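You operate a simulated robot arm through the tools that you are given. There is no shell and no other tool.

Carry out the task below with a simulated two-armed robot. There is one attempt and no reset: what you move stays moved.

## Task
Move the grey and pink flat cartons under the strap and hook it again.
Fine: unhook the strap first; stand them upright under the strap; leave the third where it is. Where these are worked on the way, their far stop is far enough and under half their travel is too little: orange buckle of the strap.
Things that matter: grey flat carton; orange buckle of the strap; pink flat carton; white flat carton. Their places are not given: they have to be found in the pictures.

It is judged by the outcome, as a careful person would: the job done as asked, and still so three seconds after it is handed in. It fails if anything else is knocked over, pushed out of place, dropped, spilled or broken.

## Robot
Two 7-joint arms with fingered hands on one trunk that stands fixed in place. Base frame: the origin is at the foot of the trunk, x ahead of it, y to its left, z up. Readings come in m, degrees, newtons and seconds.
The left shoulder is at [0.061, 0.173, 1.116], the right one opposite. With the tool pointing down near the work surface each hand reaches from about 0.1 to 0.7 m from the base axis, measured 20 degrees to its own side. Payload 3.5 kg a hand.
The TCP of each hand is the grasp point between the finger pads, 0.025 m short of the fingertips. In the tool frame z runs along the fingers and y along their closing line. Largest opening 0.088 m; the body of the gripper starts 0.029 m behind the TCP. The gripper is a hand of 3 fingers: y runs from the thumb to the fingers, the wrist lies at [-0.013, -0.097, -0.162] in the tool frame, and closing takes about 1.5 s.
Orientation is that of the tool frame in the base frame, as [roll, pitch, yaw] about the fixed x, y, z axes, in that order (R = Rz(yaw) Ry(pitch) Rx(roll)). With the fingers straight down and the wrist toward the robot, the tool's x, y and z point along [0, 1, 0], [1, 0, 0] and [0, 0, -1] of the base frame.

## Interface
- The arms move only by the tool arm_command. It takes "left_deltas", "right_deltas" or both (then of equal length, played together; a hand with none holds still); each is a list of rows, each an object of numbers (a shift or turn left out is 0, a gripper value left out holds the last): "jaw": the closure, from 0 (fully open) to 1 (shut); "tx", "ty", "tz": the shift along the tool's x, y, z in units of 40 mm (1.0 is 40 mm); "ax", "ay", "az": the turn, a rotation vector about the tool's x, y, z in units of 5 degrees (1.0 is 5 degrees). In form: [{"jaw": .., "tx": .., "ty": .., "tz": .., "ax": .., "ay": .., "az": ..}, ...]. A call has 1 to 20 rows; each row shifts and turns the commanded pose from where the row before left it, along the tool's axes as they then stand. A call with a number of a shift or a turn outside -1 to 1 is refused whole. Rows are played at 5 a second. More than 0.05 m and 8.6 degrees between two rows, or a gripper value outside its range, and nothing of the call is played. Where a pose cannot be reached the arm comes as near as it can. A force on the tool above 40 N (or 10 N above the force at the start of the call, whichever is more), or a blocked arm, ends the call early, and 0.2 s more pass. Each finger travels about 0.072 m/s and halts on what it meets, pressing with about 26 N; the grip force reading is that of the motor and also rises with nothing between the fingers. The clock runs only during rows and for 0.2 s after the last one: add rows that do not move to give the fingers time. It gives the time, the measured TCP pose, the force on the tool (base axes), the opening and the grip force at its end, in the units of the frame above (readings bear some noise), with the torque about the TCP (base axes, N m) and any sound that the robot's microphone picked up.
- Cameras (640 x 400 px; columns grow to the right, rows downward): "scene" is now at [0.171, 0.0296, 1.3485]; the picture's right is [0.31, -0.95, -0.05], its down [-0.51, -0.12, -0.85] and it looks along [0.80, 0.29, -0.52] (base axes); focal length 224 px, centre (320, 200). "left" rides on the left gripper at [-0.058, -0.085, -0.099] in its tool frame; the picture's right is [-0.67, -0.35, 0.66], its down [0.69, -0.63, 0.37] and it looks along [0.29, 0.69, 0.66] (tool axes); focal length 261 px, centre (320, 200). "right" rides on the right gripper at [0.058, -0.085, -0.099] in its tool frame; the picture's right is [-0.67, 0.35, -0.66], its down [-0.69, -0.63, 0.37] and it looks along [-0.28, 0.69, 0.66] (tool axes); focal length 261 px, centre (320, 200).
- camera(camera): a new picture of that camera. No time passes.
- move_column(by): slides the trunk up (or, below 0, down) by that many m; the arms and the scene camera ride with it, the base frame stays. It gives what a move gives, with no picture.
- hand_shape(shape, hand): the hand has 3 fingers and takes this shape, open, in about a second: jaw (thumb against the fingers, like two jaws); tri (thumb and two fingers); tip (a fingertip pinch); poke (one finger out to press); point (the index stretched); flat (the hand flat); cup (the hand cupped); fist (a fist). The gripper value then closes the fingers along that shape, each until it touches; the sizes above hold for jaw. It gives what a move gives, with no picture.
- aim_head(pan, tilt): turns the head with the scene camera to pan (to the left, within 86 degrees either way) and tilt (down, from -29 to 69), counted from straight ahead of the robot. It gives what a move gives.
- locate(camera, pixels): for up to 12 pixels [column, row] of the newest picture of that camera ("zoom" is the newest enlarged one), the place [x, y, z] in the base frame of the surface seen there, good to about 0.002 m. No time passes.
- enlarge(camera, box): a new picture of the part [left, top, right, bottom] of that camera's present view, enlarged. No time passes.
- close_job(): hands the job in; it is judged then, once.

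Unless the task says otherwise, let go and move clear before handing in.

The tools are called after "Request:" by a JSON object that holds its "api" and its "payload". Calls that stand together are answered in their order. arm_command: Moves the arms, as the interface text tells. Its arguments: {"type":"object","properties":{"left_deltas":{"type":"array","items":{"type":"object","properties":{"jaw":{"type":"number"},"tx":{"type":"number"},"ty":{"type":"number"},"tz":{"type":"number"},"ax":{"type":"number"},"ay":{"type":"number"},"az":{"type":"number"}}}},"right_deltas":{"type":"array","items":{"type":"object","properties":{"jaw":{"type":"number"},"tx":{"type":"number"},"ty":{"type":"number"},"tz":{"type":"number"},"ax":{"type":"number"},"ay":{"type":"number"},"az":{"type":"number"}}}}},"required":[]} The other tools are called the same way: move_column (by) slides the trunk up or down; hand_shape (shape, hand) gives the hand a shape; aim_head (pan, tilt) turns the head that bears the scene camera; camera (camera) takes a picture; locate (camera, pixels) gives the place of the surface under pixels of a picture; enlarge (camera, box) takes an enlarged picture of a part of a camera's view; close_job () hands the job in.

At the start:

```text
time: 0.0
left_ee_pos: [0.3765, 0.4054, 1.1909]
left_orientation: [180.0, -0.1, 90.0]
left_force: [-0.1, 0.8, 0.3]
left_torque: [-0.01, 0.0, 0.0]
left_finger_gap: 0.0877
left_grasp_force: 0.1
left_shape: jaw
right_ee_pos: [0.4039, -0.0075, 1.2387]
right_orientation: [-179.9, -0.1, 90.2]
right_force: [0.6, -0.1, 0.0]
right_torque: [0.01, 0.01, 0.02]
right_finger_gap: 0.0876
right_grasp_force: 0.0
right_shape: jaw
trunk travel left (down, up): [-0.2, 0.255]
head pan, tilt: [18.4, 22.0]
```

scene: 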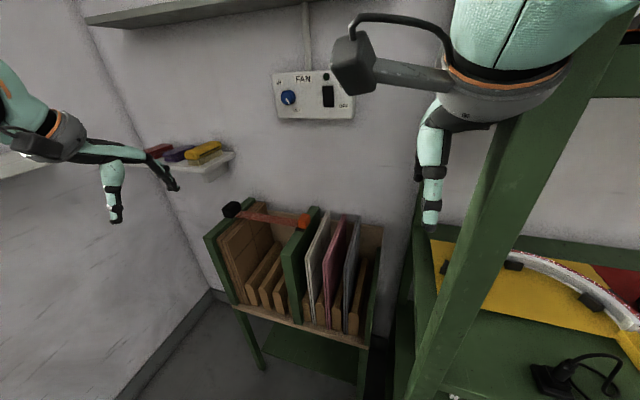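
right: 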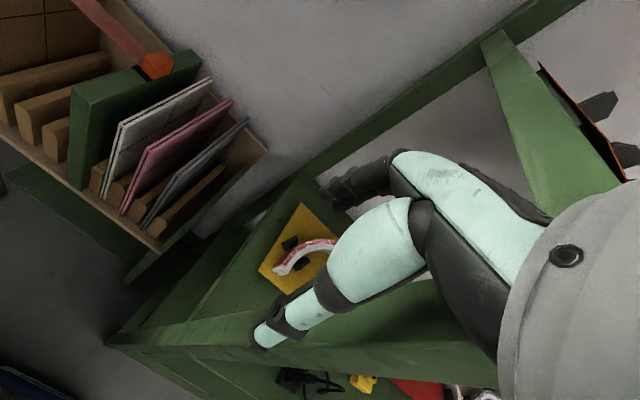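
left: 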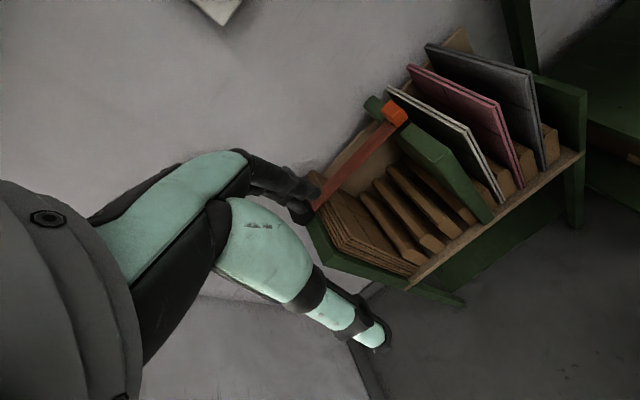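

The scene shows a rack with three flat cartons (white, pink, grey at px 315-355, 270) to the right of a green divider, and an orange buckle at (304,220) with a strap to a black holder at (231,210). I'll enlarge to see detail and locate points.

Request:
{"api": "enlarge", "payload": {"camera": "scene", "box": [190, 180, 400, 360]}}

Request:
{"api": "enlarge", "payload": {"camera": "left", "box": [280, 20, 600, 300]}}

Request:
{"api": "enlarge", "payload": {"camera": "right", "box": [0, 0, 280, 260]}}

```text
2.22 times, centred on (295, 270) of scene
```

zoom: 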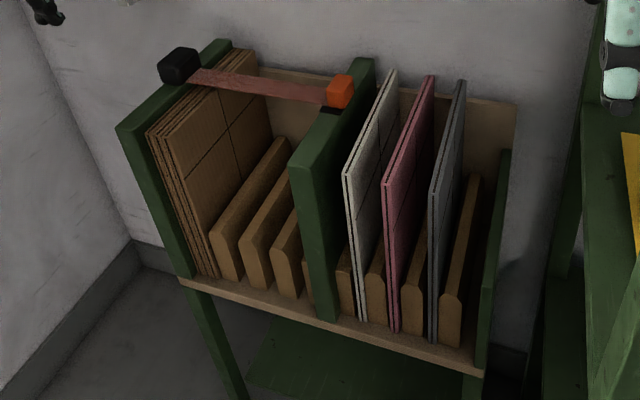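

```text
1.43 times, centred on (440, 160) of left
```

zoom: 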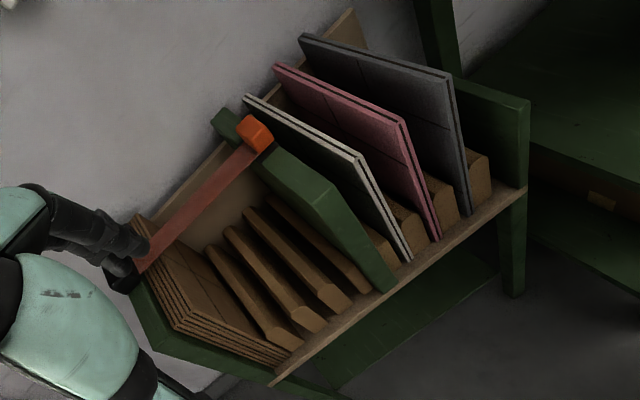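

```text
1.54 times, centred on (140, 130) of right
```

zoom: 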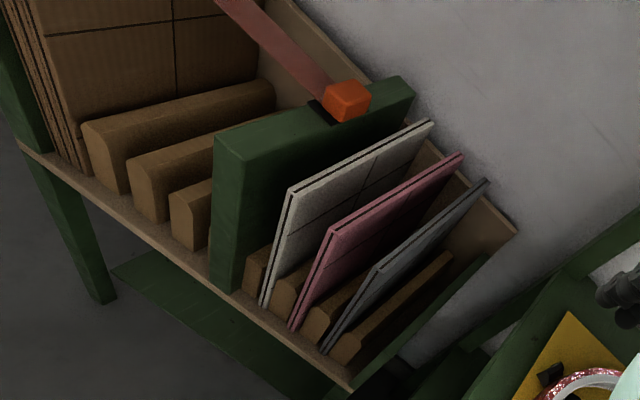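

The left bay (under the strap) has free slots between wooden ridges, and the right bay holds white, pink, grey. Now I measure the key points in a fresh scene zoom.

Request:
{"api": "enlarge", "payload": {"camera": "scene", "box": [190, 180, 400, 360]}}

Request:
{"api": "locate", "payload": {"camera": "zoom", "pixels": [[180, 55], [195, 78], [330, 95], [342, 80], [366, 65], [297, 170], [392, 72], [345, 172], [430, 78], [388, 182], [460, 83], [434, 190]]}}

Request:
{"api": "locate", "payload": {"camera": "zoom", "pixels": [[360, 318], [395, 330], [433, 340], [214, 245], [247, 263], [279, 280], [308, 300], [345, 312], [378, 318], [412, 328], [452, 345], [482, 360]]}}

Request:
{"api": "locate", "payload": {"camera": "zoom", "pixels": [[285, 145], [215, 235], [243, 235], [275, 240], [305, 270], [120, 128], [215, 45], [150, 135], [200, 275], [210, 277], [510, 105], [480, 310]]}}

```text
2.22 times, centred on (295, 270) of scene
```

zoom: 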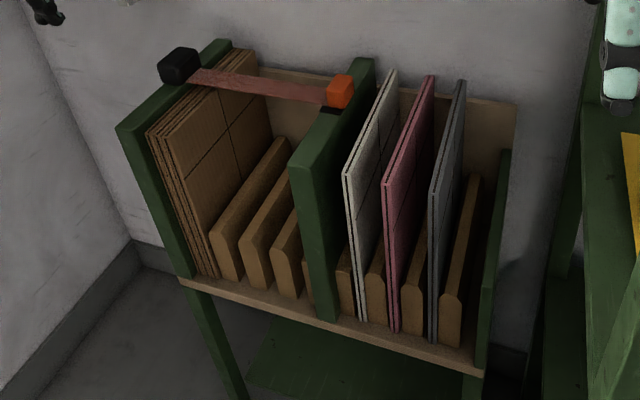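

```text
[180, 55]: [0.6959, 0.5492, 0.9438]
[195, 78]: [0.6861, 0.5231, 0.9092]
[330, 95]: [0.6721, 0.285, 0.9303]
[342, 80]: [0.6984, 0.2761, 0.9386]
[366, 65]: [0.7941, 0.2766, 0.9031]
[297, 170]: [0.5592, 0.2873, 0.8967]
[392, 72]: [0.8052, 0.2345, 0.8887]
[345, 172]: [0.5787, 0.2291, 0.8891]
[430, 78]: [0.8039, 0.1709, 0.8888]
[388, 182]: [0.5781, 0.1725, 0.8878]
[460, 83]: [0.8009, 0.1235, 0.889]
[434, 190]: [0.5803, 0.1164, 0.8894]
```

```text
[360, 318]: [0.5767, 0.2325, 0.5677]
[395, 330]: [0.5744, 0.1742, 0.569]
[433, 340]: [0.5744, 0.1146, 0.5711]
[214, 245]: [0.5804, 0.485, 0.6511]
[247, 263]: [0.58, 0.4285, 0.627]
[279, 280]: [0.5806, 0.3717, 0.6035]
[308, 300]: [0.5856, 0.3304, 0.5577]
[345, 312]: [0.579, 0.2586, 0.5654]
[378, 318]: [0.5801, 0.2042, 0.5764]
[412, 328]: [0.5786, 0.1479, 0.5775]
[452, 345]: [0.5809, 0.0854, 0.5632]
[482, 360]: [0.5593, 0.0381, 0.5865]
```

```text
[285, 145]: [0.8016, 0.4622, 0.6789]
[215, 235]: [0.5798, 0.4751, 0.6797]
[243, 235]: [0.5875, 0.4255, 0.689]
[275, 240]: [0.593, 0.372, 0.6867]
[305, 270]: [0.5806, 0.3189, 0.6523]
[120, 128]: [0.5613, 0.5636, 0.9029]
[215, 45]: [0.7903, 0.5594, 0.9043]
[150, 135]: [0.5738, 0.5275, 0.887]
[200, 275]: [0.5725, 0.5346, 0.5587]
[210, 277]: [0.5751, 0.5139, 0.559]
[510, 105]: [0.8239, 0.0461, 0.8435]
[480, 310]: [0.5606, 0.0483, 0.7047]
```

Carton tops lie at z≈0.889, with white y≈0.232, pink y≈0.173 and grey y≈0.117; the divider is at y≈0.29. Now I look closely at the buckle and strap, and at the slots.

Request:
{"api": "enlarge", "payload": {"camera": "scene", "box": [280, 195, 330, 235]}}

Request:
{"api": "enlarge", "payload": {"camera": "scene", "box": [215, 190, 275, 240]}}

Request:
{"api": "enlarge", "payload": {"camera": "left", "box": [290, 80, 430, 210]}}

Request:
{"api": "enlarge", "payload": {"camera": "right", "box": [110, 30, 190, 90]}}

Request:
{"api": "enlarge", "payload": {"camera": "left", "box": [340, 150, 560, 290]}}

```text
10.00 times, centred on (305, 215) of scene
```

zoom: 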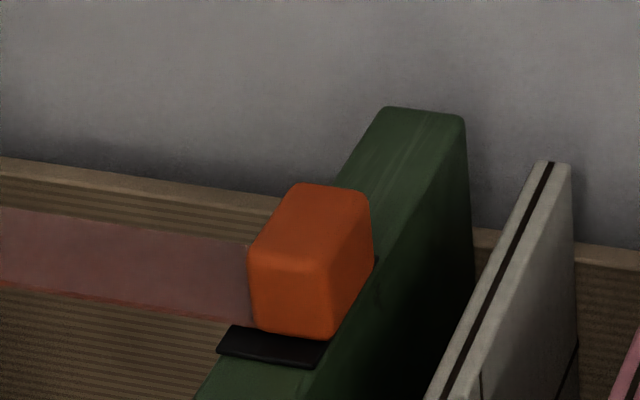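

```text
8.00 times, centred on (245, 215) of scene
```

zoom: 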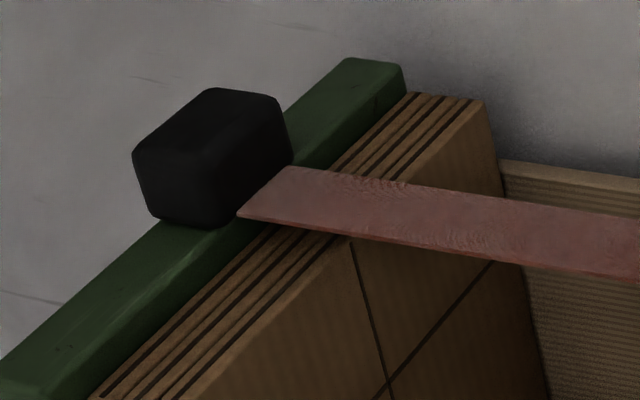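

```text
3.08 times, centred on (360, 145) of left
```

zoom: 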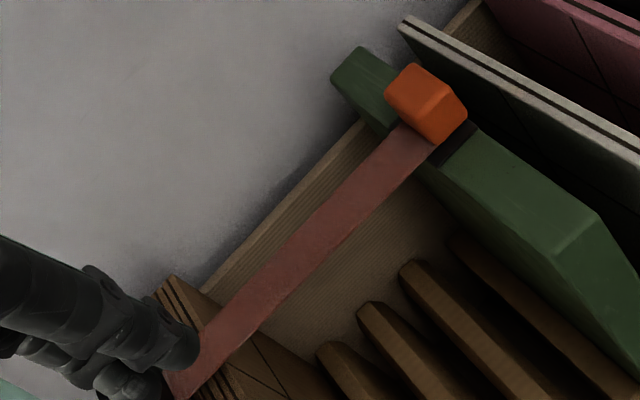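

```text
6.67 times, centred on (150, 60) of right
```

zoom: 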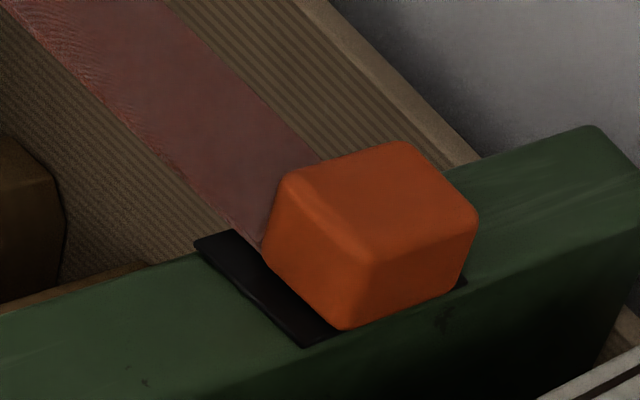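

```text
2.86 times, centred on (450, 220) of left
```

zoom: 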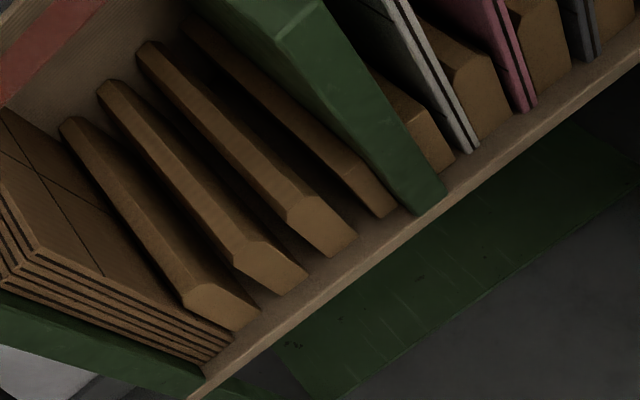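

The buckle sits on a black plate on top of the divider and the flat strap goes to the black reel/hinge. I'll measure the buckle, and the slots in the left camera's zoom.

Request:
{"api": "locate", "payload": {"camera": "zoom", "pixels": [[185, 300], [230, 325], [240, 262], [290, 290], [290, 215], [350, 245], [385, 210], [80, 125], [118, 85], [150, 45], [220, 350], [420, 205]]}}

Request:
{"api": "enlarge", "payload": {"camera": "scene", "box": [280, 195, 330, 235]}}

Request:
{"api": "locate", "payload": {"camera": "zoom", "pixels": [[300, 188], [362, 195], [330, 262], [255, 255], [330, 330], [262, 320], [225, 345], [310, 360], [20, 250], [230, 290], [455, 125], [385, 115]]}}

Request:
{"api": "enlarge", "payload": {"camera": "scene", "box": [215, 190, 275, 240]}}

Request:
{"api": "locate", "payload": {"camera": "zoom", "pixels": [[210, 95], [275, 105], [225, 150], [140, 155], [215, 220], [155, 210], [245, 210], [290, 175], [600, 265], [620, 205], [470, 105], [410, 97]]}}

```text
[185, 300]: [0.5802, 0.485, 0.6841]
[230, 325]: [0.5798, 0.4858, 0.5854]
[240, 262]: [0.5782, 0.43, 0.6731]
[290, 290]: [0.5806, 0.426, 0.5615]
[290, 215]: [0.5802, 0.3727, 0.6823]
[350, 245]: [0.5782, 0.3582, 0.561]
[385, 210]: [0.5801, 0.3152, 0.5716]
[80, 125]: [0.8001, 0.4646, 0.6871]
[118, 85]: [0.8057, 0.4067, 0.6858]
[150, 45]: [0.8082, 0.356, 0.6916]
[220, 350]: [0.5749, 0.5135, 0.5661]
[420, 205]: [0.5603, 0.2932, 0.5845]
```

```text
10.00 times, centred on (305, 215) of scene
```

zoom: 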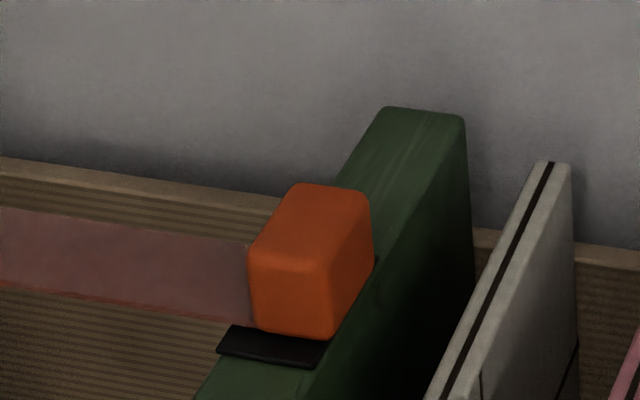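

```text
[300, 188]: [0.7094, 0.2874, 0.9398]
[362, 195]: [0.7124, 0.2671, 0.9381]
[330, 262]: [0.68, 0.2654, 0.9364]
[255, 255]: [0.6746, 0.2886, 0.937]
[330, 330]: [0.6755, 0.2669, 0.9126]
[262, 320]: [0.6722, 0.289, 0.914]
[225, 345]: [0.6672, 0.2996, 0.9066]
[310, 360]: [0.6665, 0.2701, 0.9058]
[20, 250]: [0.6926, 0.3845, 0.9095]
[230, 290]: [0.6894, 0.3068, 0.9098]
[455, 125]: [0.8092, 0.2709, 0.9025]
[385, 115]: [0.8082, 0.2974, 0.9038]
```

```text
8.00 times, centred on (245, 215) of scene
```

zoom: 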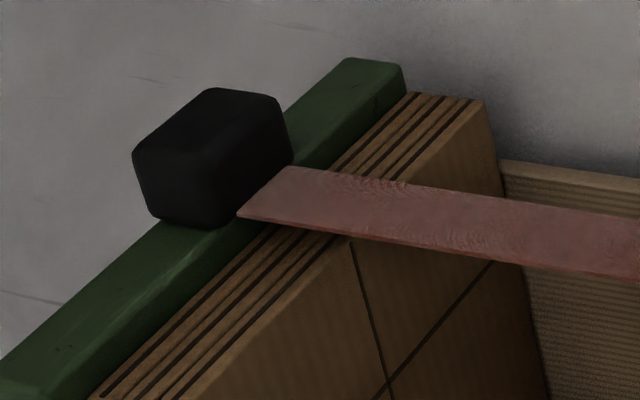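

```text
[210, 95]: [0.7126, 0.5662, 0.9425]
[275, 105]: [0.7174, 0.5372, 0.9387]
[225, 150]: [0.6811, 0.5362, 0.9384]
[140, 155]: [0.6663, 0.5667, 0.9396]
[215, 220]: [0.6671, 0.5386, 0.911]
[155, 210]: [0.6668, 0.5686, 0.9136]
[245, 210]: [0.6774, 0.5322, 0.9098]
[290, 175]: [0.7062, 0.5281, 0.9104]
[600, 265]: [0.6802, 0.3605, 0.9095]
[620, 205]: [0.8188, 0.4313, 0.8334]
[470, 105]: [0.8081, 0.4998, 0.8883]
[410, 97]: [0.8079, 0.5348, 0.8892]
```

The buckle spans x 0.672–0.715, y 0.264–0.291, z 0.907–0.940; the strap is at z≈0.91 running to the reel at y≈0.55. I'll bring the left hand (closing along x) above the buckle.

Request:
{"api": "arm_command", "payload": {"left_deltas": [{"tx": -0.32, "ty": 0.79, "tz": 0.2, "jaw": 0}, {"tx": -0.32, "ty": 0.79, "tz": 0.2}, {"tx": -0.32, "ty": 0.79, "tz": 0.2}, {"tx": -0.32, "ty": 0.79, "tz": 0.3}, {"tx": -0.32, "ty": 0.79, "tz": 0.4}, {"tx": -0.32, "ty": 0.79, "tz": 0.4}, {"tx": -0.32, "ty": 0.79, "tz": 0.5}, {"tx": -0.32, "ty": 0.79, "tz": 0.5}, {"tx": -0.32, "ty": 0.79, "tz": 0.5}, {"tx": -0.32, "ty": 0.79, "tz": 0.5}, {}]}}

Request:
{"api": "camera", "payload": {"camera": "scene"}}

Request:
{"api": "camera", "payload": {"camera": "left"}}

```text
time: 2.4
left_ee_pos: [0.6283, 0.3021, 1.054]
left_orientation: [179.9, -0.1, 90.0]
left_force: [-0.2, -0.3, -0.5]
left_torque: [0.02, 0.0, 0.02]
left_finger_gap: 0.0878
left_grasp_force: 0.0
left_shape: jaw
left hand out of reach, approached as far as the arm can: row 9, 10
right_ee_pos: [0.4049, -0.0075, 1.2393]
right_orientation: [-180.0, 0.0, 90.1]
right_force: [-0.6, 0.3, -0.4]
right_torque: [0.02, -0.01, 0.01]
right_finger_gap: 0.0877
right_grasp_force: 0.0
right_shape: jaw
trunk travel left (down, up): [-0.2, 0.255]
head pan, tilt: [18.4, 22.0]
```

```text
taken
```

scene: 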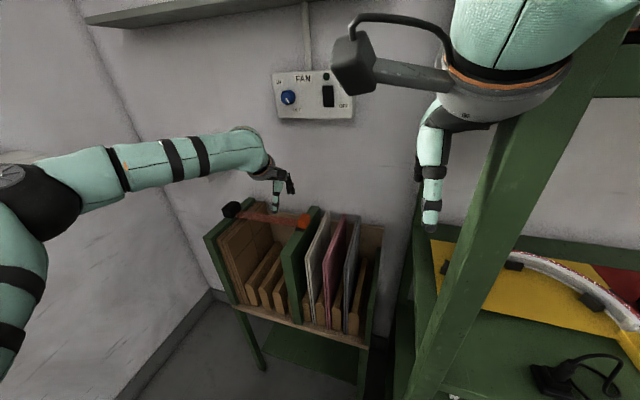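

```text
taken
```

left: 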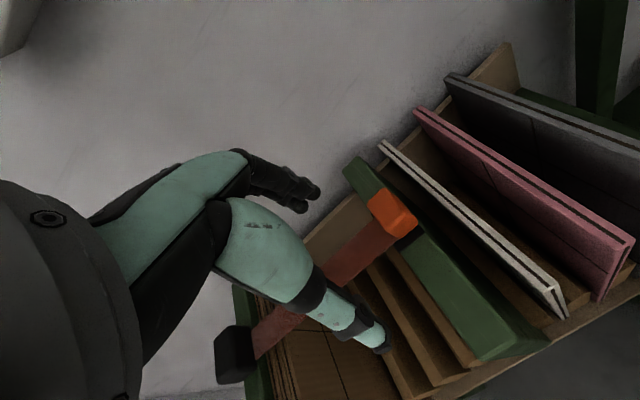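

Left hand stopped at x≈0.628 (reach limit with tool straight down). I'll back off, yaw the hand so it closes along y, and tilt the fingers forward to gain reach.

Request:
{"api": "arm_command", "payload": {"left_deltas": [{"ty": -0.8, "tz": -0.3}, {"ty": -0.8, "tz": -0.3}, {"ty": -0.8, "tz": -0.3}, {"ty": -0.5}, {"az": 1}, {"az": 1}, {"az": 1}, {"az": 1}, {"az": 1}, {"az": 1}, {"az": 1}, {"az": 1}, {"az": 1}, {}]}}

Request:
{"api": "locate", "payload": {"camera": "scene", "pixels": [[195, 172], [232, 155], [205, 150], [160, 150], [220, 170], [290, 115], [340, 115], [300, 20], [120, 20], [285, 97], [328, 95], [250, 5]]}}

```text
time: 5.4
left_ee_pos: [0.5127, 0.2998, 1.0908]
left_orientation: [-180.0, 0.1, 45.0]
left_force: [0.3, 0.5, -0.4]
left_torque: [0.01, 0.01, 0.0]
left_finger_gap: 0.0877
left_grasp_force: 0.1
left_shape: jaw
right_ee_pos: [0.4035, -0.0075, 1.2376]
right_orientation: [-179.9, -0.1, 90.0]
right_force: [-0.3, 0.2, -0.3]
right_torque: [0.0, 0.0, -0.03]
right_finger_gap: 0.0875
right_grasp_force: 0.0
right_shape: jaw
trunk travel left (down, up): [-0.2, 0.255]
head pan, tilt: [18.4, 22.0]
```

```text
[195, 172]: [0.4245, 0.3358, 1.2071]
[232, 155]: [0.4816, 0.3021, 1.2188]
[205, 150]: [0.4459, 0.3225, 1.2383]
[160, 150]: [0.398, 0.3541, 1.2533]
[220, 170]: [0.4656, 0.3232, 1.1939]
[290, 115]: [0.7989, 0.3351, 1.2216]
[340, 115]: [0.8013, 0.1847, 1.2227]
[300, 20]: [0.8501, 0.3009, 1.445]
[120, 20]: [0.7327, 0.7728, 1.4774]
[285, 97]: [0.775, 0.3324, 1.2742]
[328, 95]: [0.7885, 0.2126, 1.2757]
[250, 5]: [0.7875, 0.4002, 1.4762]
```

The wall panel (knob) at x≈0.775–0.80, z≥1.22 means no high lifts near the wall; cartons can be lifted just above the ridges and drawn out the open front. Continue yawing the left hand and tilting it.

Request:
{"api": "arm_command", "payload": {"left_deltas": [{"az": 1}, {"az": 1}, {"az": 1}, {"az": 1}, {"az": 1}, {"az": 1}, {"az": 1}, {"az": 1}, {"az": 1}, {"ay": 1}, {"ay": 1}, {"ay": 1}, {"ay": 1}, {"ay": 1}, {"ay": 1}, {"ay": 1}, {"ay": 1}, {"ay": 1}, {}]}}

Request:
{"api": "camera", "payload": {"camera": "scene"}}

Request:
{"api": "camera", "payload": {"camera": "left"}}

```text
time: 9.4
left_ee_pos: [0.4481, 0.2367, 1.0642]
left_orientation: [-180.0, -45.1, 0.0]
left_force: [0.1, -0.3, 0.6]
left_torque: [-0.05, 0.0, -0.02]
left_finger_gap: 0.0881
left_grasp_force: 0.0
left_shape: jaw
left hand out of reach, approached as far as the arm can: row 6, 7, 8, 9
right_ee_pos: [0.404, -0.007, 1.2382]
right_orientation: [-179.9, 0.0, 90.0]
right_force: [0.4, 0.4, -0.6]
right_torque: [0.01, 0.06, 0.0]
right_finger_gap: 0.0875
right_grasp_force: 0.1
right_shape: jaw
trunk travel left (down, up): [-0.2, 0.255]
head pan, tilt: [18.4, 22.0]
```

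```text
taken
```

scene: 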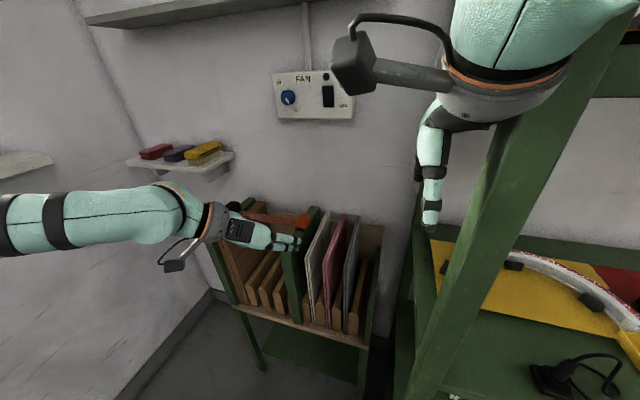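

```text
taken
```

left: 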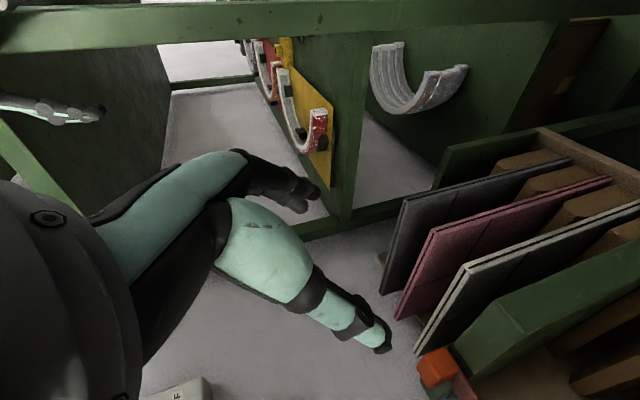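

The left hand reached the tilted orientation, closing along y with wrist to the left. Next I move it forward to above the buckle (target TCP ≈ 0.69, 0.278, 0.98).

Request:
{"api": "arm_command", "payload": {"left_deltas": [{"tx": 0.4, "tz": 0.83, "ty": -0.15}, {"tx": 0.4, "tz": 0.83, "ty": -0.15}, {"tx": 0.4, "tz": 0.83, "ty": -0.15}, {"tx": 0.4, "tz": 0.83, "ty": -0.15}, {"tx": 0.4, "tz": 0.83, "ty": -0.15}, {}]}}

```text
time: 10.8
left_ee_pos: [0.6012, 0.2505, 1.0217]
left_orientation: [-179.4, -45.0, -0.1]
left_force: [0.0, -0.4, -0.3]
left_torque: [0.01, 0.0, 0.0]
left_finger_gap: 0.0877
left_grasp_force: 0.0
left_shape: jaw
left hand out of reach, approached as far as the arm can: row 5
right_ee_pos: [0.4036, -0.0073, 1.2385]
right_orientation: [-179.9, 0.0, 90.1]
right_force: [-0.4, -1.0, -1.0]
right_torque: [-0.01, 0.03, -0.02]
right_finger_gap: 0.0878
right_grasp_force: 0.0
right_shape: jaw
trunk travel left (down, up): [-0.2, 0.255]
head pan, tilt: [18.4, 22.0]
```

Reach stopped at x≈0.60 in this pose; I'll look at the arm to see which joint is limiting.

Request:
{"api": "aim_head", "payload": {"pan": 35, "tilt": 20}}

Request:
{"api": "camera", "payload": {"camera": "scene"}}

```text
time: 11.6
left_ee_pos: [0.6009, 0.2506, 1.0213]
left_orientation: [-179.2, -45.0, -0.2]
left_force: [0.3, -0.5, -0.4]
left_torque: [0.0, 0.05, -0.02]
left_finger_gap: 0.0878
left_grasp_force: 0.2
left_shape: jaw
right_ee_pos: [0.4026, -0.007, 1.2372]
right_orientation: [-179.9, 0.1, 90.1]
right_force: [0.2, -0.2, 0.0]
right_torque: [0.01, 0.0, 0.01]
right_finger_gap: 0.0877
right_grasp_force: 0.0
right_shape: jaw
trunk travel left (down, up): [-0.2, 0.255]
head pan, tilt: [35.0, 20.0]
```

```text
taken
```

scene: 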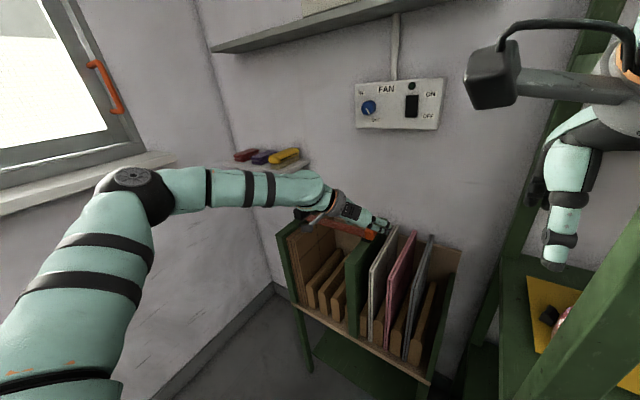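

I'll measure elbow and wrist points to estimate link lengths.

Request:
{"api": "locate", "payload": {"camera": "scene", "pixels": [[132, 180], [170, 195], [300, 190], [325, 195], [310, 175], [345, 210], [50, 370], [100, 260], [240, 190]]}}

Request:
{"api": "enlarge", "payload": {"camera": "scene", "box": [230, 140, 430, 270]}}

```text
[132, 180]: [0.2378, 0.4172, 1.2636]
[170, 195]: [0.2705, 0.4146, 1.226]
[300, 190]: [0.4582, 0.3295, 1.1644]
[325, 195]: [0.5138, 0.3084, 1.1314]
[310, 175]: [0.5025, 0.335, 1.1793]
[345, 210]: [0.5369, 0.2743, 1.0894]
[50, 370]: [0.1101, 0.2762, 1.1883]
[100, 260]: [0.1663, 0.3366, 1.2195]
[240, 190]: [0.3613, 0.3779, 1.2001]
```

```text
3.08 times, centred on (330, 205) of scene
```

zoom: 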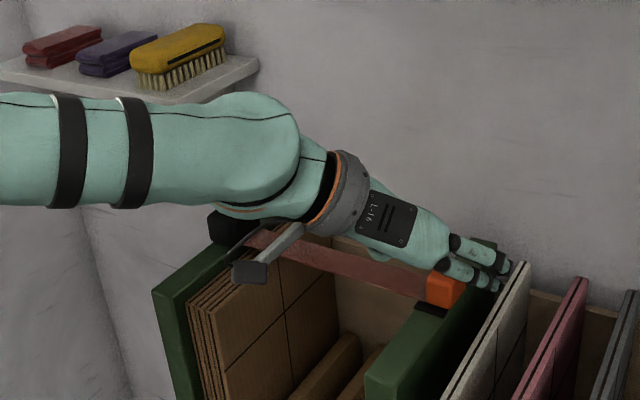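

Elbow is still quite bent, so a wrist joint limits. I'll tilt the fingers further toward horizontal and test forward reach here in free space.

Request:
{"api": "arm_command", "payload": {"left_deltas": [{"tx": -0.5, "tz": -0.5}, {"ay": 1}, {"ay": 1}, {"ay": 1}, {"ay": 1}, {"tz": 0.6}, {"tz": 0.6}, {"tz": 0.6}, {"tz": 0.6}, {"tz": 0.6}, {"tz": 0.6}, {}]}}

```text
time: 14.2
left_ee_pos: [0.6553, 0.2676, 1.0096]
left_orientation: [-178.7, -65.8, 2.3]
left_force: [-0.6, -0.1, 0.1]
left_torque: [-0.01, 0.01, -0.02]
left_finger_gap: 0.088
left_grasp_force: 0.0
left_shape: jaw
left hand out of reach, approached as far as the arm can: row 3, 4, 5, 6, 7, 10, 11
right_ee_pos: [0.4041, -0.0068, 1.2372]
right_orientation: [180.0, 0.0, 90.2]
right_force: [0.2, 0.7, 0.2]
right_torque: [-0.02, 0.01, 0.01]
right_finger_gap: 0.0875
right_grasp_force: 0.0
right_shape: jaw
trunk travel left (down, up): [-0.2, 0.255]
head pan, tilt: [35.0, 20.0]
```

The 65° tilt gave x≈0.655. I'll compare with the mirrored roll (wrist to the right): back off and roll the left hand −180° about its finger axis.

Request:
{"api": "arm_command", "payload": {"left_deltas": [{"tz": -1, "tx": 0.4}, {"tz": -1, "tx": 0.4}, {"tz": -1, "tx": 0.3}, {"tz": -1, "tx": 0.3}, {"tz": -1}, {"az": -1}, {"az": -1}, {"az": -1}, {"az": -1}, {"az": -1}, {"az": -1}, {"az": -1}, {"az": -1}, {"az": -1}, {"az": -1}, {"az": -1}, {"az": -1}, {}]}}

Request:
{"api": "arm_command", "payload": {"left_deltas": [{"az": -1}, {"az": -1}, {"az": -1}, {"az": -1}, {"az": -1}, {"az": -1}, {"az": -1}, {"az": -1}, {"az": -1}, {"az": -1}, {"az": -1}, {"az": -1}, {}]}}

Request:
{"api": "camera", "payload": {"camera": "scene"}}

```text
time: 18.0
left_ee_pos: [0.4944, 0.2567, 1.1429]
left_orientation: [117.5, -27.6, 80.3]
left_force: [0.6, 0.9, 0.1]
left_torque: [0.01, 0.0, -0.01]
left_finger_gap: 0.0878
left_grasp_force: 0.1
left_shape: jaw
right_ee_pos: [0.4028, -0.0061, 1.2385]
right_orientation: [-179.9, 0.1, 90.1]
right_force: [-0.5, -0.6, -0.3]
right_torque: [0.0, -0.02, -0.04]
right_finger_gap: 0.0876
right_grasp_force: 0.1
right_shape: jaw
trunk travel left (down, up): [-0.2, 0.255]
head pan, tilt: [35.0, 20.0]
```

```text
time: 20.8
left_ee_pos: [0.5044, 0.2725, 1.1682]
left_orientation: [117.6, 26.5, 106.7]
left_force: [-0.8, 0.4, 0.0]
left_torque: [-0.01, -0.06, 0.02]
left_finger_gap: 0.0875
left_grasp_force: 0.0
left_shape: jaw
left hand out of reach, approached as far as the arm can: row 11, 12
right_ee_pos: [0.4036, -0.0079, 1.2386]
right_orientation: [-179.9, 0.0, 90.1]
right_force: [-0.3, 0.0, -0.1]
right_torque: [0.01, 0.01, 0.01]
right_finger_gap: 0.0878
right_grasp_force: 0.0
right_shape: jaw
trunk travel left (down, up): [-0.2, 0.255]
head pan, tilt: [35.0, 20.0]
```

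```text
taken
```

scene: 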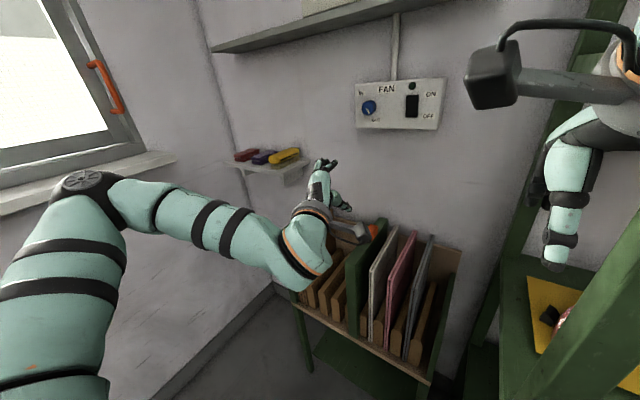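

Rolling the other way runs into wrist limits near 110°, so the earlier roll (wrist left) is the usable one. I'll roll back and test with a raised trunk.

Request:
{"api": "arm_command", "payload": {"left_deltas": [{"az": 1}, {"az": 1}, {"az": 1}, {"az": 1}, {"az": 1}, {"az": 1}, {"az": 1}, {"az": 1}, {"az": 1}, {"az": 1}, {"az": 1}, {"az": 1}, {"az": 1}, {"az": 1}, {"az": 1}, {"az": 1}, {"az": 1}, {"az": 1}, {"az": 1}, {"az": 1}]}}

Request:
{"api": "arm_command", "payload": {"left_deltas": [{"az": 1}, {"az": 1}, {"az": 1}, {"az": 1}, {}]}}

Request:
{"api": "move_column", "payload": {"by": 0.15}}

```text
time: 25.0
left_ee_pos: [0.5057, 0.2711, 1.1681]
left_orientation: [143.5, -59.3, 44.3]
left_force: [0.1, 0.2, 0.0]
left_torque: [0.01, -0.01, -0.03]
left_finger_gap: 0.0876
left_grasp_force: 0.0
left_shape: jaw
right_ee_pos: [0.4046, -0.0077, 1.2381]
right_orientation: [-179.9, 0.0, 90.1]
right_force: [0.3, -1.2, -0.3]
right_torque: [-0.03, 0.0, 0.01]
right_finger_gap: 0.0874
right_grasp_force: 0.0
right_shape: jaw
trunk travel left (down, up): [-0.2, 0.255]
head pan, tilt: [35.0, 20.0]
```

```text
time: 26.2
left_ee_pos: [0.5038, 0.272, 1.1685]
left_orientation: [-178.5, -65.7, 2.1]
left_force: [0.3, 1.0, -0.6]
left_torque: [0.04, 0.01, -0.01]
left_finger_gap: 0.0879
left_grasp_force: 0.1
left_shape: jaw
right_ee_pos: [0.4043, -0.0065, 1.2378]
right_orientation: [-179.9, 0.0, 90.2]
right_force: [0.3, -0.1, 0.8]
right_torque: [0.0, 0.0, 0.0]
right_finger_gap: 0.0878
right_grasp_force: 0.0
right_shape: jaw
trunk travel left (down, up): [-0.2, 0.255]
head pan, tilt: [35.0, 20.0]
```

```text
time: 27.9
left_ee_pos: [0.5041, 0.2717, 1.3165]
left_orientation: [-179.0, -65.6, 2.6]
left_force: [0.5, -0.6, -0.2]
left_torque: [0.01, 0.0, 0.0]
left_finger_gap: 0.0879
left_grasp_force: 0.1
left_shape: jaw
right_ee_pos: [0.4033, -0.0074, 1.3894]
right_orientation: [-179.8, 0.0, 90.1]
right_force: [0.4, 0.2, -0.3]
right_torque: [0.0, 0.03, -0.04]
right_finger_gap: 0.0876
right_grasp_force: 0.0
right_shape: jaw
trunk travel left (down, up): [-0.35, 0.105]
head pan, tilt: [35.0, 20.0]
```

Trunk is raised; now lower the hand in front and reach forward again to test.

Request:
{"api": "arm_command", "payload": {"left_deltas": [{"tx": -0.76, "tz": 0.686}, {"tx": -0.76, "tz": 0.686}, {"tx": -0.76, "tz": 0.686}, {"tx": -0.76, "tz": 0.686}, {"tx": -0.76, "tz": 0.686}, {"tx": -0.76, "tz": 0.686}, {"tx": -0.76, "tz": 0.686}, {"tx": -0.76, "tz": 0.686}, {"tx": 0.2, "tz": 0.456}, {"tx": 0.2, "tz": 0.456}, {"tx": 0.2, "tz": 0.456}, {"tx": 0.2, "tz": 0.456}, {"tx": 0.2, "tz": 0.456}, {}]}}

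Request:
{"api": "camera", "payload": {"camera": "scene"}}

```text
time: 30.9
left_ee_pos: [0.5754, 0.3119, 1.1498]
left_orientation: [-178.4, -65.8, 2.0]
left_force: [-0.1, 0.3, 0.8]
left_torque: [0.0, 0.0, -0.01]
left_finger_gap: 0.0878
left_grasp_force: 0.1
left_shape: jaw
left hand out of reach, approached as far as the arm can: row 2, 3, 5, 6, 7, 8, 9, 10, 11, 12, 13
right_ee_pos: [0.4043, -0.0073, 1.3874]
right_orientation: [-179.8, 0.0, 90.1]
right_force: [-0.2, -1.0, -0.1]
right_torque: [0.0, 0.03, -0.01]
right_finger_gap: 0.0875
right_grasp_force: 0.0
right_shape: jaw
trunk travel left (down, up): [-0.35, 0.105]
head pan, tilt: [35.0, 20.0]
```

```text
taken
```

scene: 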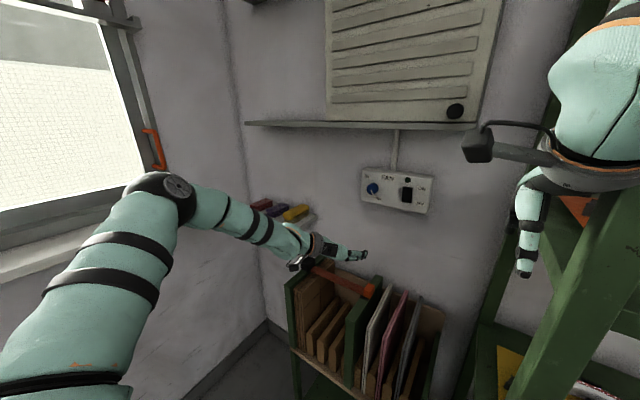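

Raising the trunk makes it worse (the wrist can't pitch up). I'll retreat, lower the trunk below its start height, and test again.

Request:
{"api": "arm_command", "payload": {"left_deltas": [{"tz": -1}, {"tz": -1}, {"tz": -1}, {"tx": 0.8, "tz": -0.4}, {"tx": 0.8, "tz": -0.4}, {"tx": 0.8, "tz": -0.4}, {"tx": 0.8, "tz": -0.4}, {}]}}

Request:
{"api": "move_column", "payload": {"by": -0.25}}

```text
time: 32.7
left_ee_pos: [0.4603, 0.3031, 1.3413]
left_orientation: [-178.9, -65.8, 2.5]
left_force: [-0.7, -0.6, 0.1]
left_torque: [0.02, -0.01, 0.04]
left_finger_gap: 0.0878
left_grasp_force: 0.1
left_shape: jaw
right_ee_pos: [0.4038, -0.0071, 1.389]
right_orientation: [-180.0, -0.1, 90.1]
right_force: [0.3, 0.5, 0.0]
right_torque: [-0.04, 0.03, -0.02]
right_finger_gap: 0.0875
right_grasp_force: 0.0
right_shape: jaw
trunk travel left (down, up): [-0.35, 0.105]
head pan, tilt: [35.0, 20.0]
```

```text
time: 35.3
left_ee_pos: [0.4607, 0.3038, 1.0914]
left_orientation: [-178.8, -65.8, 2.4]
left_force: [0.2, 1.0, 0.8]
left_torque: [-0.04, -0.03, 0.01]
left_finger_gap: 0.0878
left_grasp_force: 0.1
left_shape: jaw
right_ee_pos: [0.404, -0.0077, 1.1394]
right_orientation: [180.0, 0.0, 90.1]
right_force: [0.4, 0.8, 0.9]
right_torque: [-0.03, 0.0, -0.02]
right_finger_gap: 0.0877
right_grasp_force: 0.1
right_shape: jaw
trunk travel left (down, up): [-0.1, 0.355]
head pan, tilt: [35.0, 20.0]
```

Shoulder is now 0.1 m lower. Testing forward reach at the same tilt.

Request:
{"api": "arm_command", "payload": {"left_deltas": [{"tx": 0.03, "tz": 0.617, "ty": 0.065}, {"tx": 0.03, "tz": 0.617, "ty": 0.065}, {"tx": 0.03, "tz": 0.617, "ty": 0.065}, {"tx": 0.03, "tz": 0.617, "ty": 0.065}, {"tx": 0.03, "tz": 0.617, "ty": 0.065}, {"tx": 0.03, "tz": 0.617, "ty": 0.065}, {"tx": 0.03, "tz": 0.617, "ty": 0.065}, {"tx": 0.03, "tz": 0.617, "ty": 0.065}, {"tx": 0.03, "tz": 0.617, "ty": 0.065}, {"tx": 0.03, "tz": 0.617, "ty": 0.065}, {}]}}

Request:
{"api": "camera", "payload": {"camera": "scene"}}

```text
time: 37.7
left_ee_pos: [0.6915, 0.2922, 1.0009]
left_orientation: [-178.7, -65.8, 2.3]
left_force: [0.1, -0.8, -0.5]
left_torque: [-0.01, 0.0, 0.0]
left_finger_gap: 0.0877
left_grasp_force: 0.0
left_shape: jaw
right_ee_pos: [0.4037, -0.0068, 1.1382]
right_orientation: [-179.9, 0.0, 90.2]
right_force: [-0.5, 0.1, 0.4]
right_torque: [-0.01, -0.02, 0.02]
right_finger_gap: 0.0876
right_grasp_force: 0.0
right_shape: jaw
trunk travel left (down, up): [-0.1, 0.355]
head pan, tilt: [35.0, 20.0]
```

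```text
taken
```

scene: 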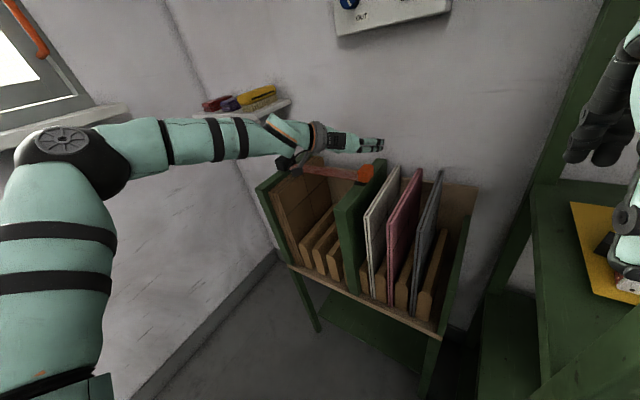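

With the trunk lowered the hand reaches (0.69, 0.29, 1.00) cleanly. Let me look from the left wrist camera and an enlarged scene view before lining up with the buckle.

Request:
{"api": "arm_command", "payload": {"left_deltas": [{"ax": -0.64, "az": 0.29, "jaw": 0.4}, {"ty": 0.3}, {}, {}]}}

Request:
{"api": "camera", "payload": {"camera": "left"}}

Request:
{"api": "enlarge", "payload": {"camera": "scene", "box": [240, 90, 460, 230]}}

```text
time: 38.7
left_ee_pos: [0.6921, 0.2807, 1.0012]
left_orientation: [-178.8, -65.8, -1.1]
left_force: [1.1, -0.6, -0.4]
left_torque: [-0.02, -0.01, 0.04]
left_finger_gap: 0.0533
left_grasp_force: 0.0
left_shape: jaw
right_ee_pos: [0.4037, -0.0074, 1.1381]
right_orientation: [-180.0, 0.0, 90.1]
right_force: [0.0, 0.2, -1.1]
right_torque: [0.0, 0.0, -0.01]
right_finger_gap: 0.0879
right_grasp_force: 0.1
right_shape: jaw
trunk travel left (down, up): [-0.1, 0.355]
head pan, tilt: [35.0, 20.0]
```

```text
taken
```

left: 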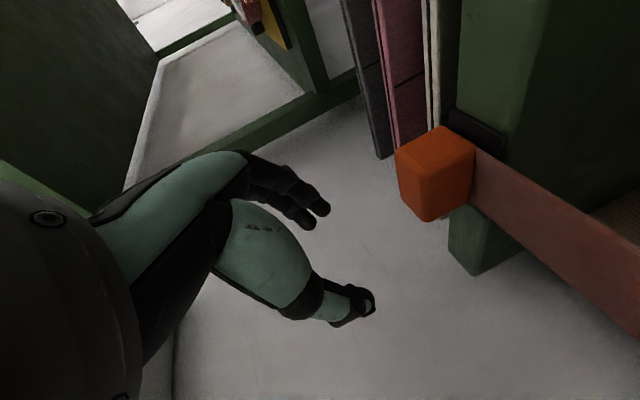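

```text
2.86 times, centred on (350, 160) of scene
```

zoom: 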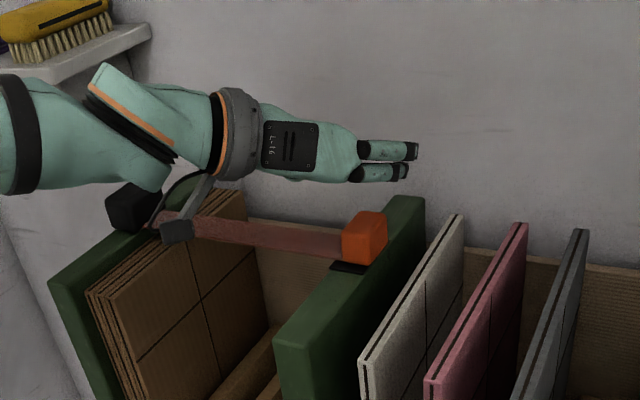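

The camera bracket hangs near z≈0.92 but in the free bay front, so that's fine. Check the brush shelf and sill positions for arm clearance, then descend onto the buckle.

Request:
{"api": "camera", "payload": {"camera": "scene"}}

Request:
{"api": "locate", "payload": {"camera": "scene", "pixels": [[240, 118], [288, 100], [270, 112], [200, 108], [265, 95], [70, 130], [100, 112], [60, 125], [260, 130], [310, 135], [295, 160], [385, 140]]}}

```text
taken
```

scene: 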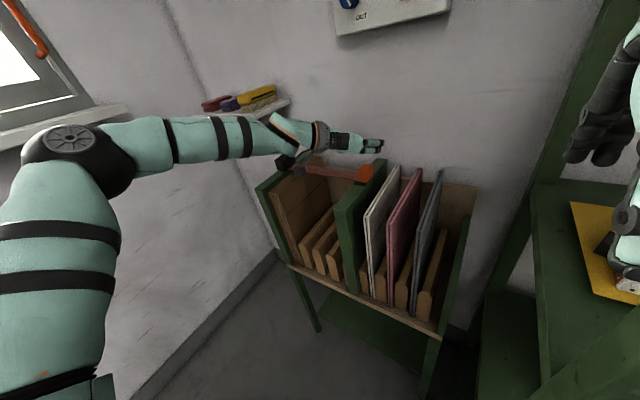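

```text
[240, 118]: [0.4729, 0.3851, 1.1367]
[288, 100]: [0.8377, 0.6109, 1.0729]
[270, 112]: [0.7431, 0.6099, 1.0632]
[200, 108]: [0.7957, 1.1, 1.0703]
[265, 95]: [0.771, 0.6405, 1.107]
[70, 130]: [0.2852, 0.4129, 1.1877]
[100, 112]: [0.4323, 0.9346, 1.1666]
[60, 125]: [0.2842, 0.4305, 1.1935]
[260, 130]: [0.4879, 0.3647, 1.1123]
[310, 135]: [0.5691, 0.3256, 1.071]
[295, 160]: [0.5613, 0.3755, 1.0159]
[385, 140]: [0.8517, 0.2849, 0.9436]
```

All clear of the brush shelf (y≥0.61). Descend so the fingers straddle the buckle at z≈0.934, then close.

Request:
{"api": "arm_command", "payload": {"left_deltas": [{"tx": -0.38, "tz": 0.17, "ty": 0.08}, {"tx": -0.38, "tz": 0.17}, {"tx": -0.38, "tz": 0.17}, {"tx": -0.38, "tz": 0.17}, {}]}}

Request:
{"api": "camera", "payload": {"camera": "left"}}

Request:
{"api": "enlarge", "payload": {"camera": "scene", "box": [300, 120, 440, 210]}}

```text
time: 39.9
left_ee_pos: [0.6928, 0.2782, 0.9341]
left_orientation: [-179.0, -65.8, -0.9]
left_force: [0.3, 0.4, -0.3]
left_torque: [-0.04, 0.05, -0.03]
left_finger_gap: 0.0532
left_grasp_force: 0.0
left_shape: jaw
right_ee_pos: [0.404, -0.0079, 1.1378]
right_orientation: [-180.0, 0.0, 90.2]
right_force: [-0.3, -0.4, 0.0]
right_torque: [-0.02, 0.03, -0.03]
right_finger_gap: 0.0876
right_grasp_force: 0.1
right_shape: jaw
trunk travel left (down, up): [-0.1, 0.355]
head pan, tilt: [35.0, 20.0]
```

```text
taken
```

left: 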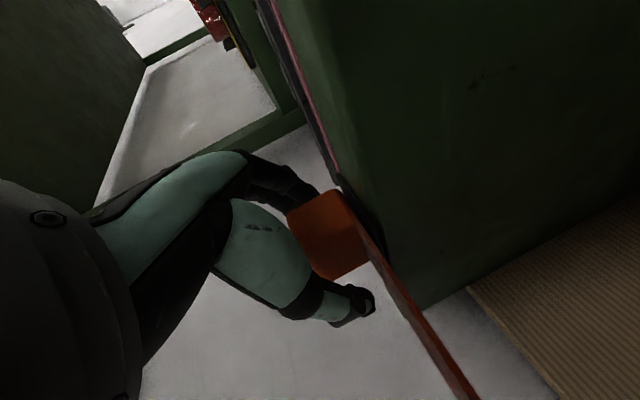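

```text
4.44 times, centred on (370, 165) of scene
```

zoom: 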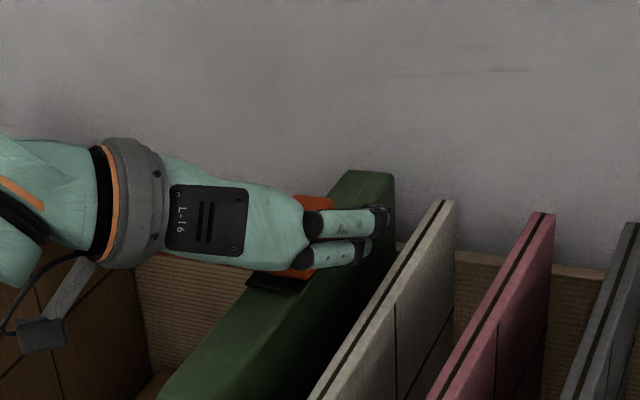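

The thumb is left of the buckle above the strap and the fingers on its right. Close.

Request:
{"api": "arm_command", "payload": {"left_deltas": [{"jaw": 1}, {}, {}, {}, {}, {}]}}

Request:
{"api": "camera", "payload": {"camera": "left"}}

Request:
{"api": "enlarge", "payload": {"camera": "scene", "box": [300, 120, 440, 210]}}

```text
time: 41.3
left_ee_pos: [0.6913, 0.2777, 0.9339]
left_orientation: [-178.8, -65.7, -1.1]
left_force: [0.2, 0.0, -0.5]
left_torque: [0.0, 0.01, -0.02]
left_finger_gap: 0.0228
left_grasp_force: 26.2
left_shape: jaw
right_ee_pos: [0.4046, -0.0075, 1.1382]
right_orientation: [-179.9, 0.0, 90.1]
right_force: [-0.1, 0.6, -0.1]
right_torque: [0.0, 0.03, -0.03]
right_finger_gap: 0.0877
right_grasp_force: 0.1
right_shape: jaw
trunk travel left (down, up): [-0.1, 0.355]
head pan, tilt: [35.0, 20.0]
```

```text
taken
```

left: 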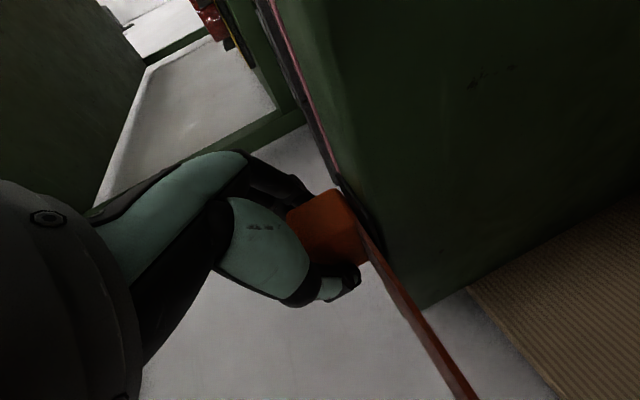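

```text
4.44 times, centred on (370, 165) of scene
```

zoom: 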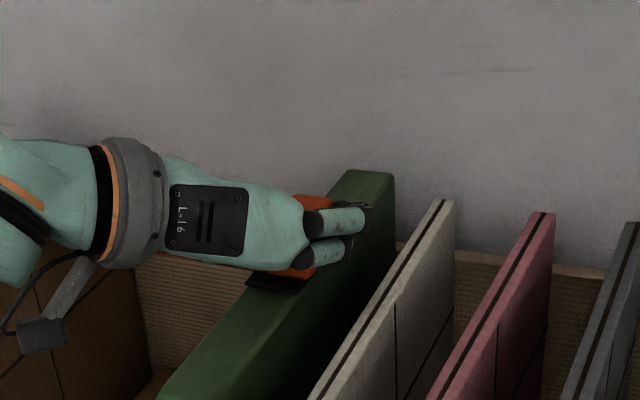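

Gripped (gap 0.023, 26 N). Try a small lift to feel which way the buckle is free.

Request:
{"api": "arm_command", "payload": {"left_deltas": [{"tx": 0.114, "tz": -0.05}, {"tx": 0.114, "tz": -0.05}, {}]}}

Request:
{"api": "enlarge", "payload": {"camera": "scene", "box": [260, 120, 420, 220]}}

```text
time: 42.1
left_ee_pos: [0.6946, 0.279, 0.9401]
left_orientation: [-178.7, -65.4, -1.2]
left_force: [-3.4, -0.8, -25.3]
left_torque: [0.14, 0.4, -0.15]
left_finger_gap: 0.0227
left_grasp_force: 25.8
left_shape: jaw
right_ee_pos: [0.4071, -0.0056, 1.1371]
right_orientation: [-179.7, 0.0, 90.2]
right_force: [-0.4, -0.2, -0.5]
right_torque: [0.0, -0.01, -0.02]
right_finger_gap: 0.0877
right_grasp_force: 0.2
right_shape: jaw
trunk travel left (down, up): [-0.1, 0.355]
head pan, tilt: [35.0, 20.0]
```

```text
4.00 times, centred on (340, 170) of scene
```

zoom: 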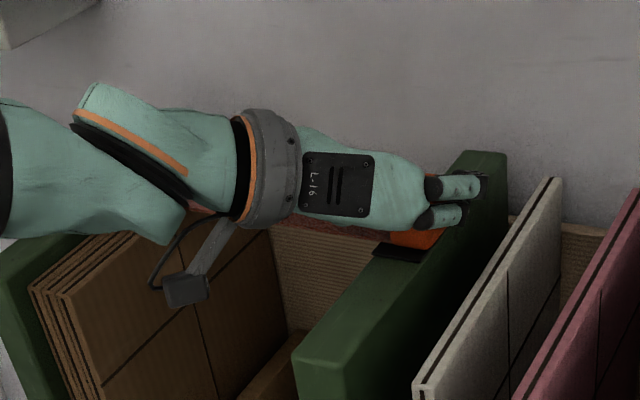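

Lifting meets 25 N of resistance, so up isn't the free direction. Go back down and try a slight move along +y (toward the reel).

Request:
{"api": "arm_command", "payload": {"left_deltas": [{"tx": -0.14, "tz": 0.06}, {"ty": -0.12}, {"ty": -0.12}, {}]}}

Request:
{"api": "enlarge", "payload": {"camera": "scene", "box": [260, 120, 420, 220]}}

```text
time: 43.1
left_ee_pos: [0.6932, 0.2883, 0.9369]
left_orientation: [-178.6, -65.8, -1.3]
left_force: [2.7, -3.1, -7.8]
left_torque: [0.02, 0.1, -0.15]
left_finger_gap: 0.0227
left_grasp_force: 26.4
left_shape: jaw
right_ee_pos: [0.4057, -0.0083, 1.1376]
right_orientation: [-179.7, 0.0, 90.1]
right_force: [-0.6, -0.1, -0.3]
right_torque: [0.02, -0.01, -0.01]
right_finger_gap: 0.0878
right_grasp_force: 0.1
right_shape: jaw
trunk travel left (down, up): [-0.1, 0.355]
head pan, tilt: [35.0, 20.0]
```

```text
4.00 times, centred on (340, 170) of scene
```

zoom: 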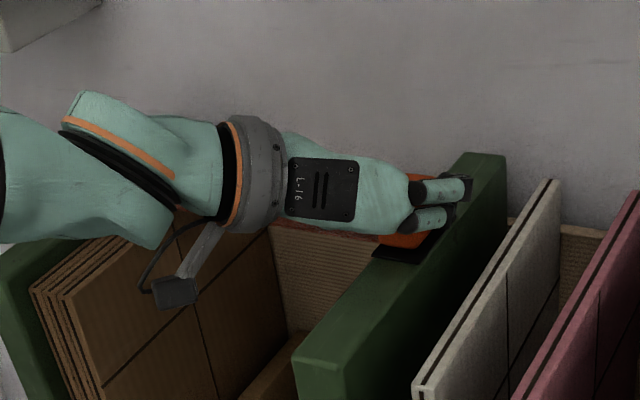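

The buckle slides freely toward the reel (3 N only). Before sliding far I'll check the height of my camera bracket over the left panel top (z≈0.903).

Request:
{"api": "locate", "payload": {"camera": "zoom", "pixels": [[175, 290], [160, 283], [190, 303], [155, 305], [200, 280], [420, 240], [395, 240], [400, 180]]}}

```text
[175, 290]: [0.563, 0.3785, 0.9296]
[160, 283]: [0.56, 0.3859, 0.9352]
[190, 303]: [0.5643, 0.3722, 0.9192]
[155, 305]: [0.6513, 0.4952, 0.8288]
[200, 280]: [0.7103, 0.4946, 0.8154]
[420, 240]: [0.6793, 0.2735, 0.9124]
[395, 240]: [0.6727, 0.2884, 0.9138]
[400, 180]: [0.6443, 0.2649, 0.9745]
```

The bracket would just skim the panel at this tilt. I'll open the fingers a little, reduce the tilt by 20° while raising 5 mm, and regrip.

Request:
{"api": "arm_command", "payload": {"left_deltas": [{"jaw": 0.5}, {}, {}, {"tx": 0.11, "tz": -0.05}, {"ay": -1}, {"ay": -1}, {"ay": -1}, {"ay": -1}, {}]}}

Request:
{"api": "enlarge", "payload": {"camera": "scene", "box": [260, 120, 420, 220]}}

```text
time: 45.1
left_ee_pos: [0.691, 0.2877, 0.9433]
left_orientation: [-179.3, -45.6, -0.5]
left_force: [0.6, 0.3, -0.4]
left_torque: [0.0, 0.0, -0.01]
left_finger_gap: 0.0439
left_grasp_force: 0.0
left_shape: jaw
right_ee_pos: [0.4037, -0.0073, 1.1376]
right_orientation: [-179.9, -0.1, 90.1]
right_force: [0.4, -0.5, 0.6]
right_torque: [-0.02, -0.01, -0.04]
right_finger_gap: 0.0876
right_grasp_force: 0.0
right_shape: jaw
trunk travel left (down, up): [-0.1, 0.355]
head pan, tilt: [35.0, 20.0]
```

```text
4.00 times, centred on (340, 170) of scene
```

zoom: 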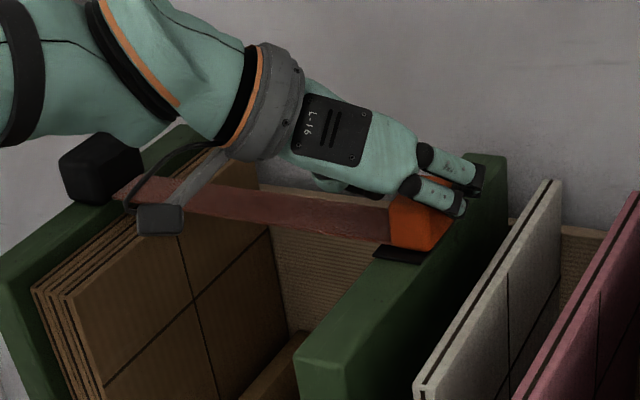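

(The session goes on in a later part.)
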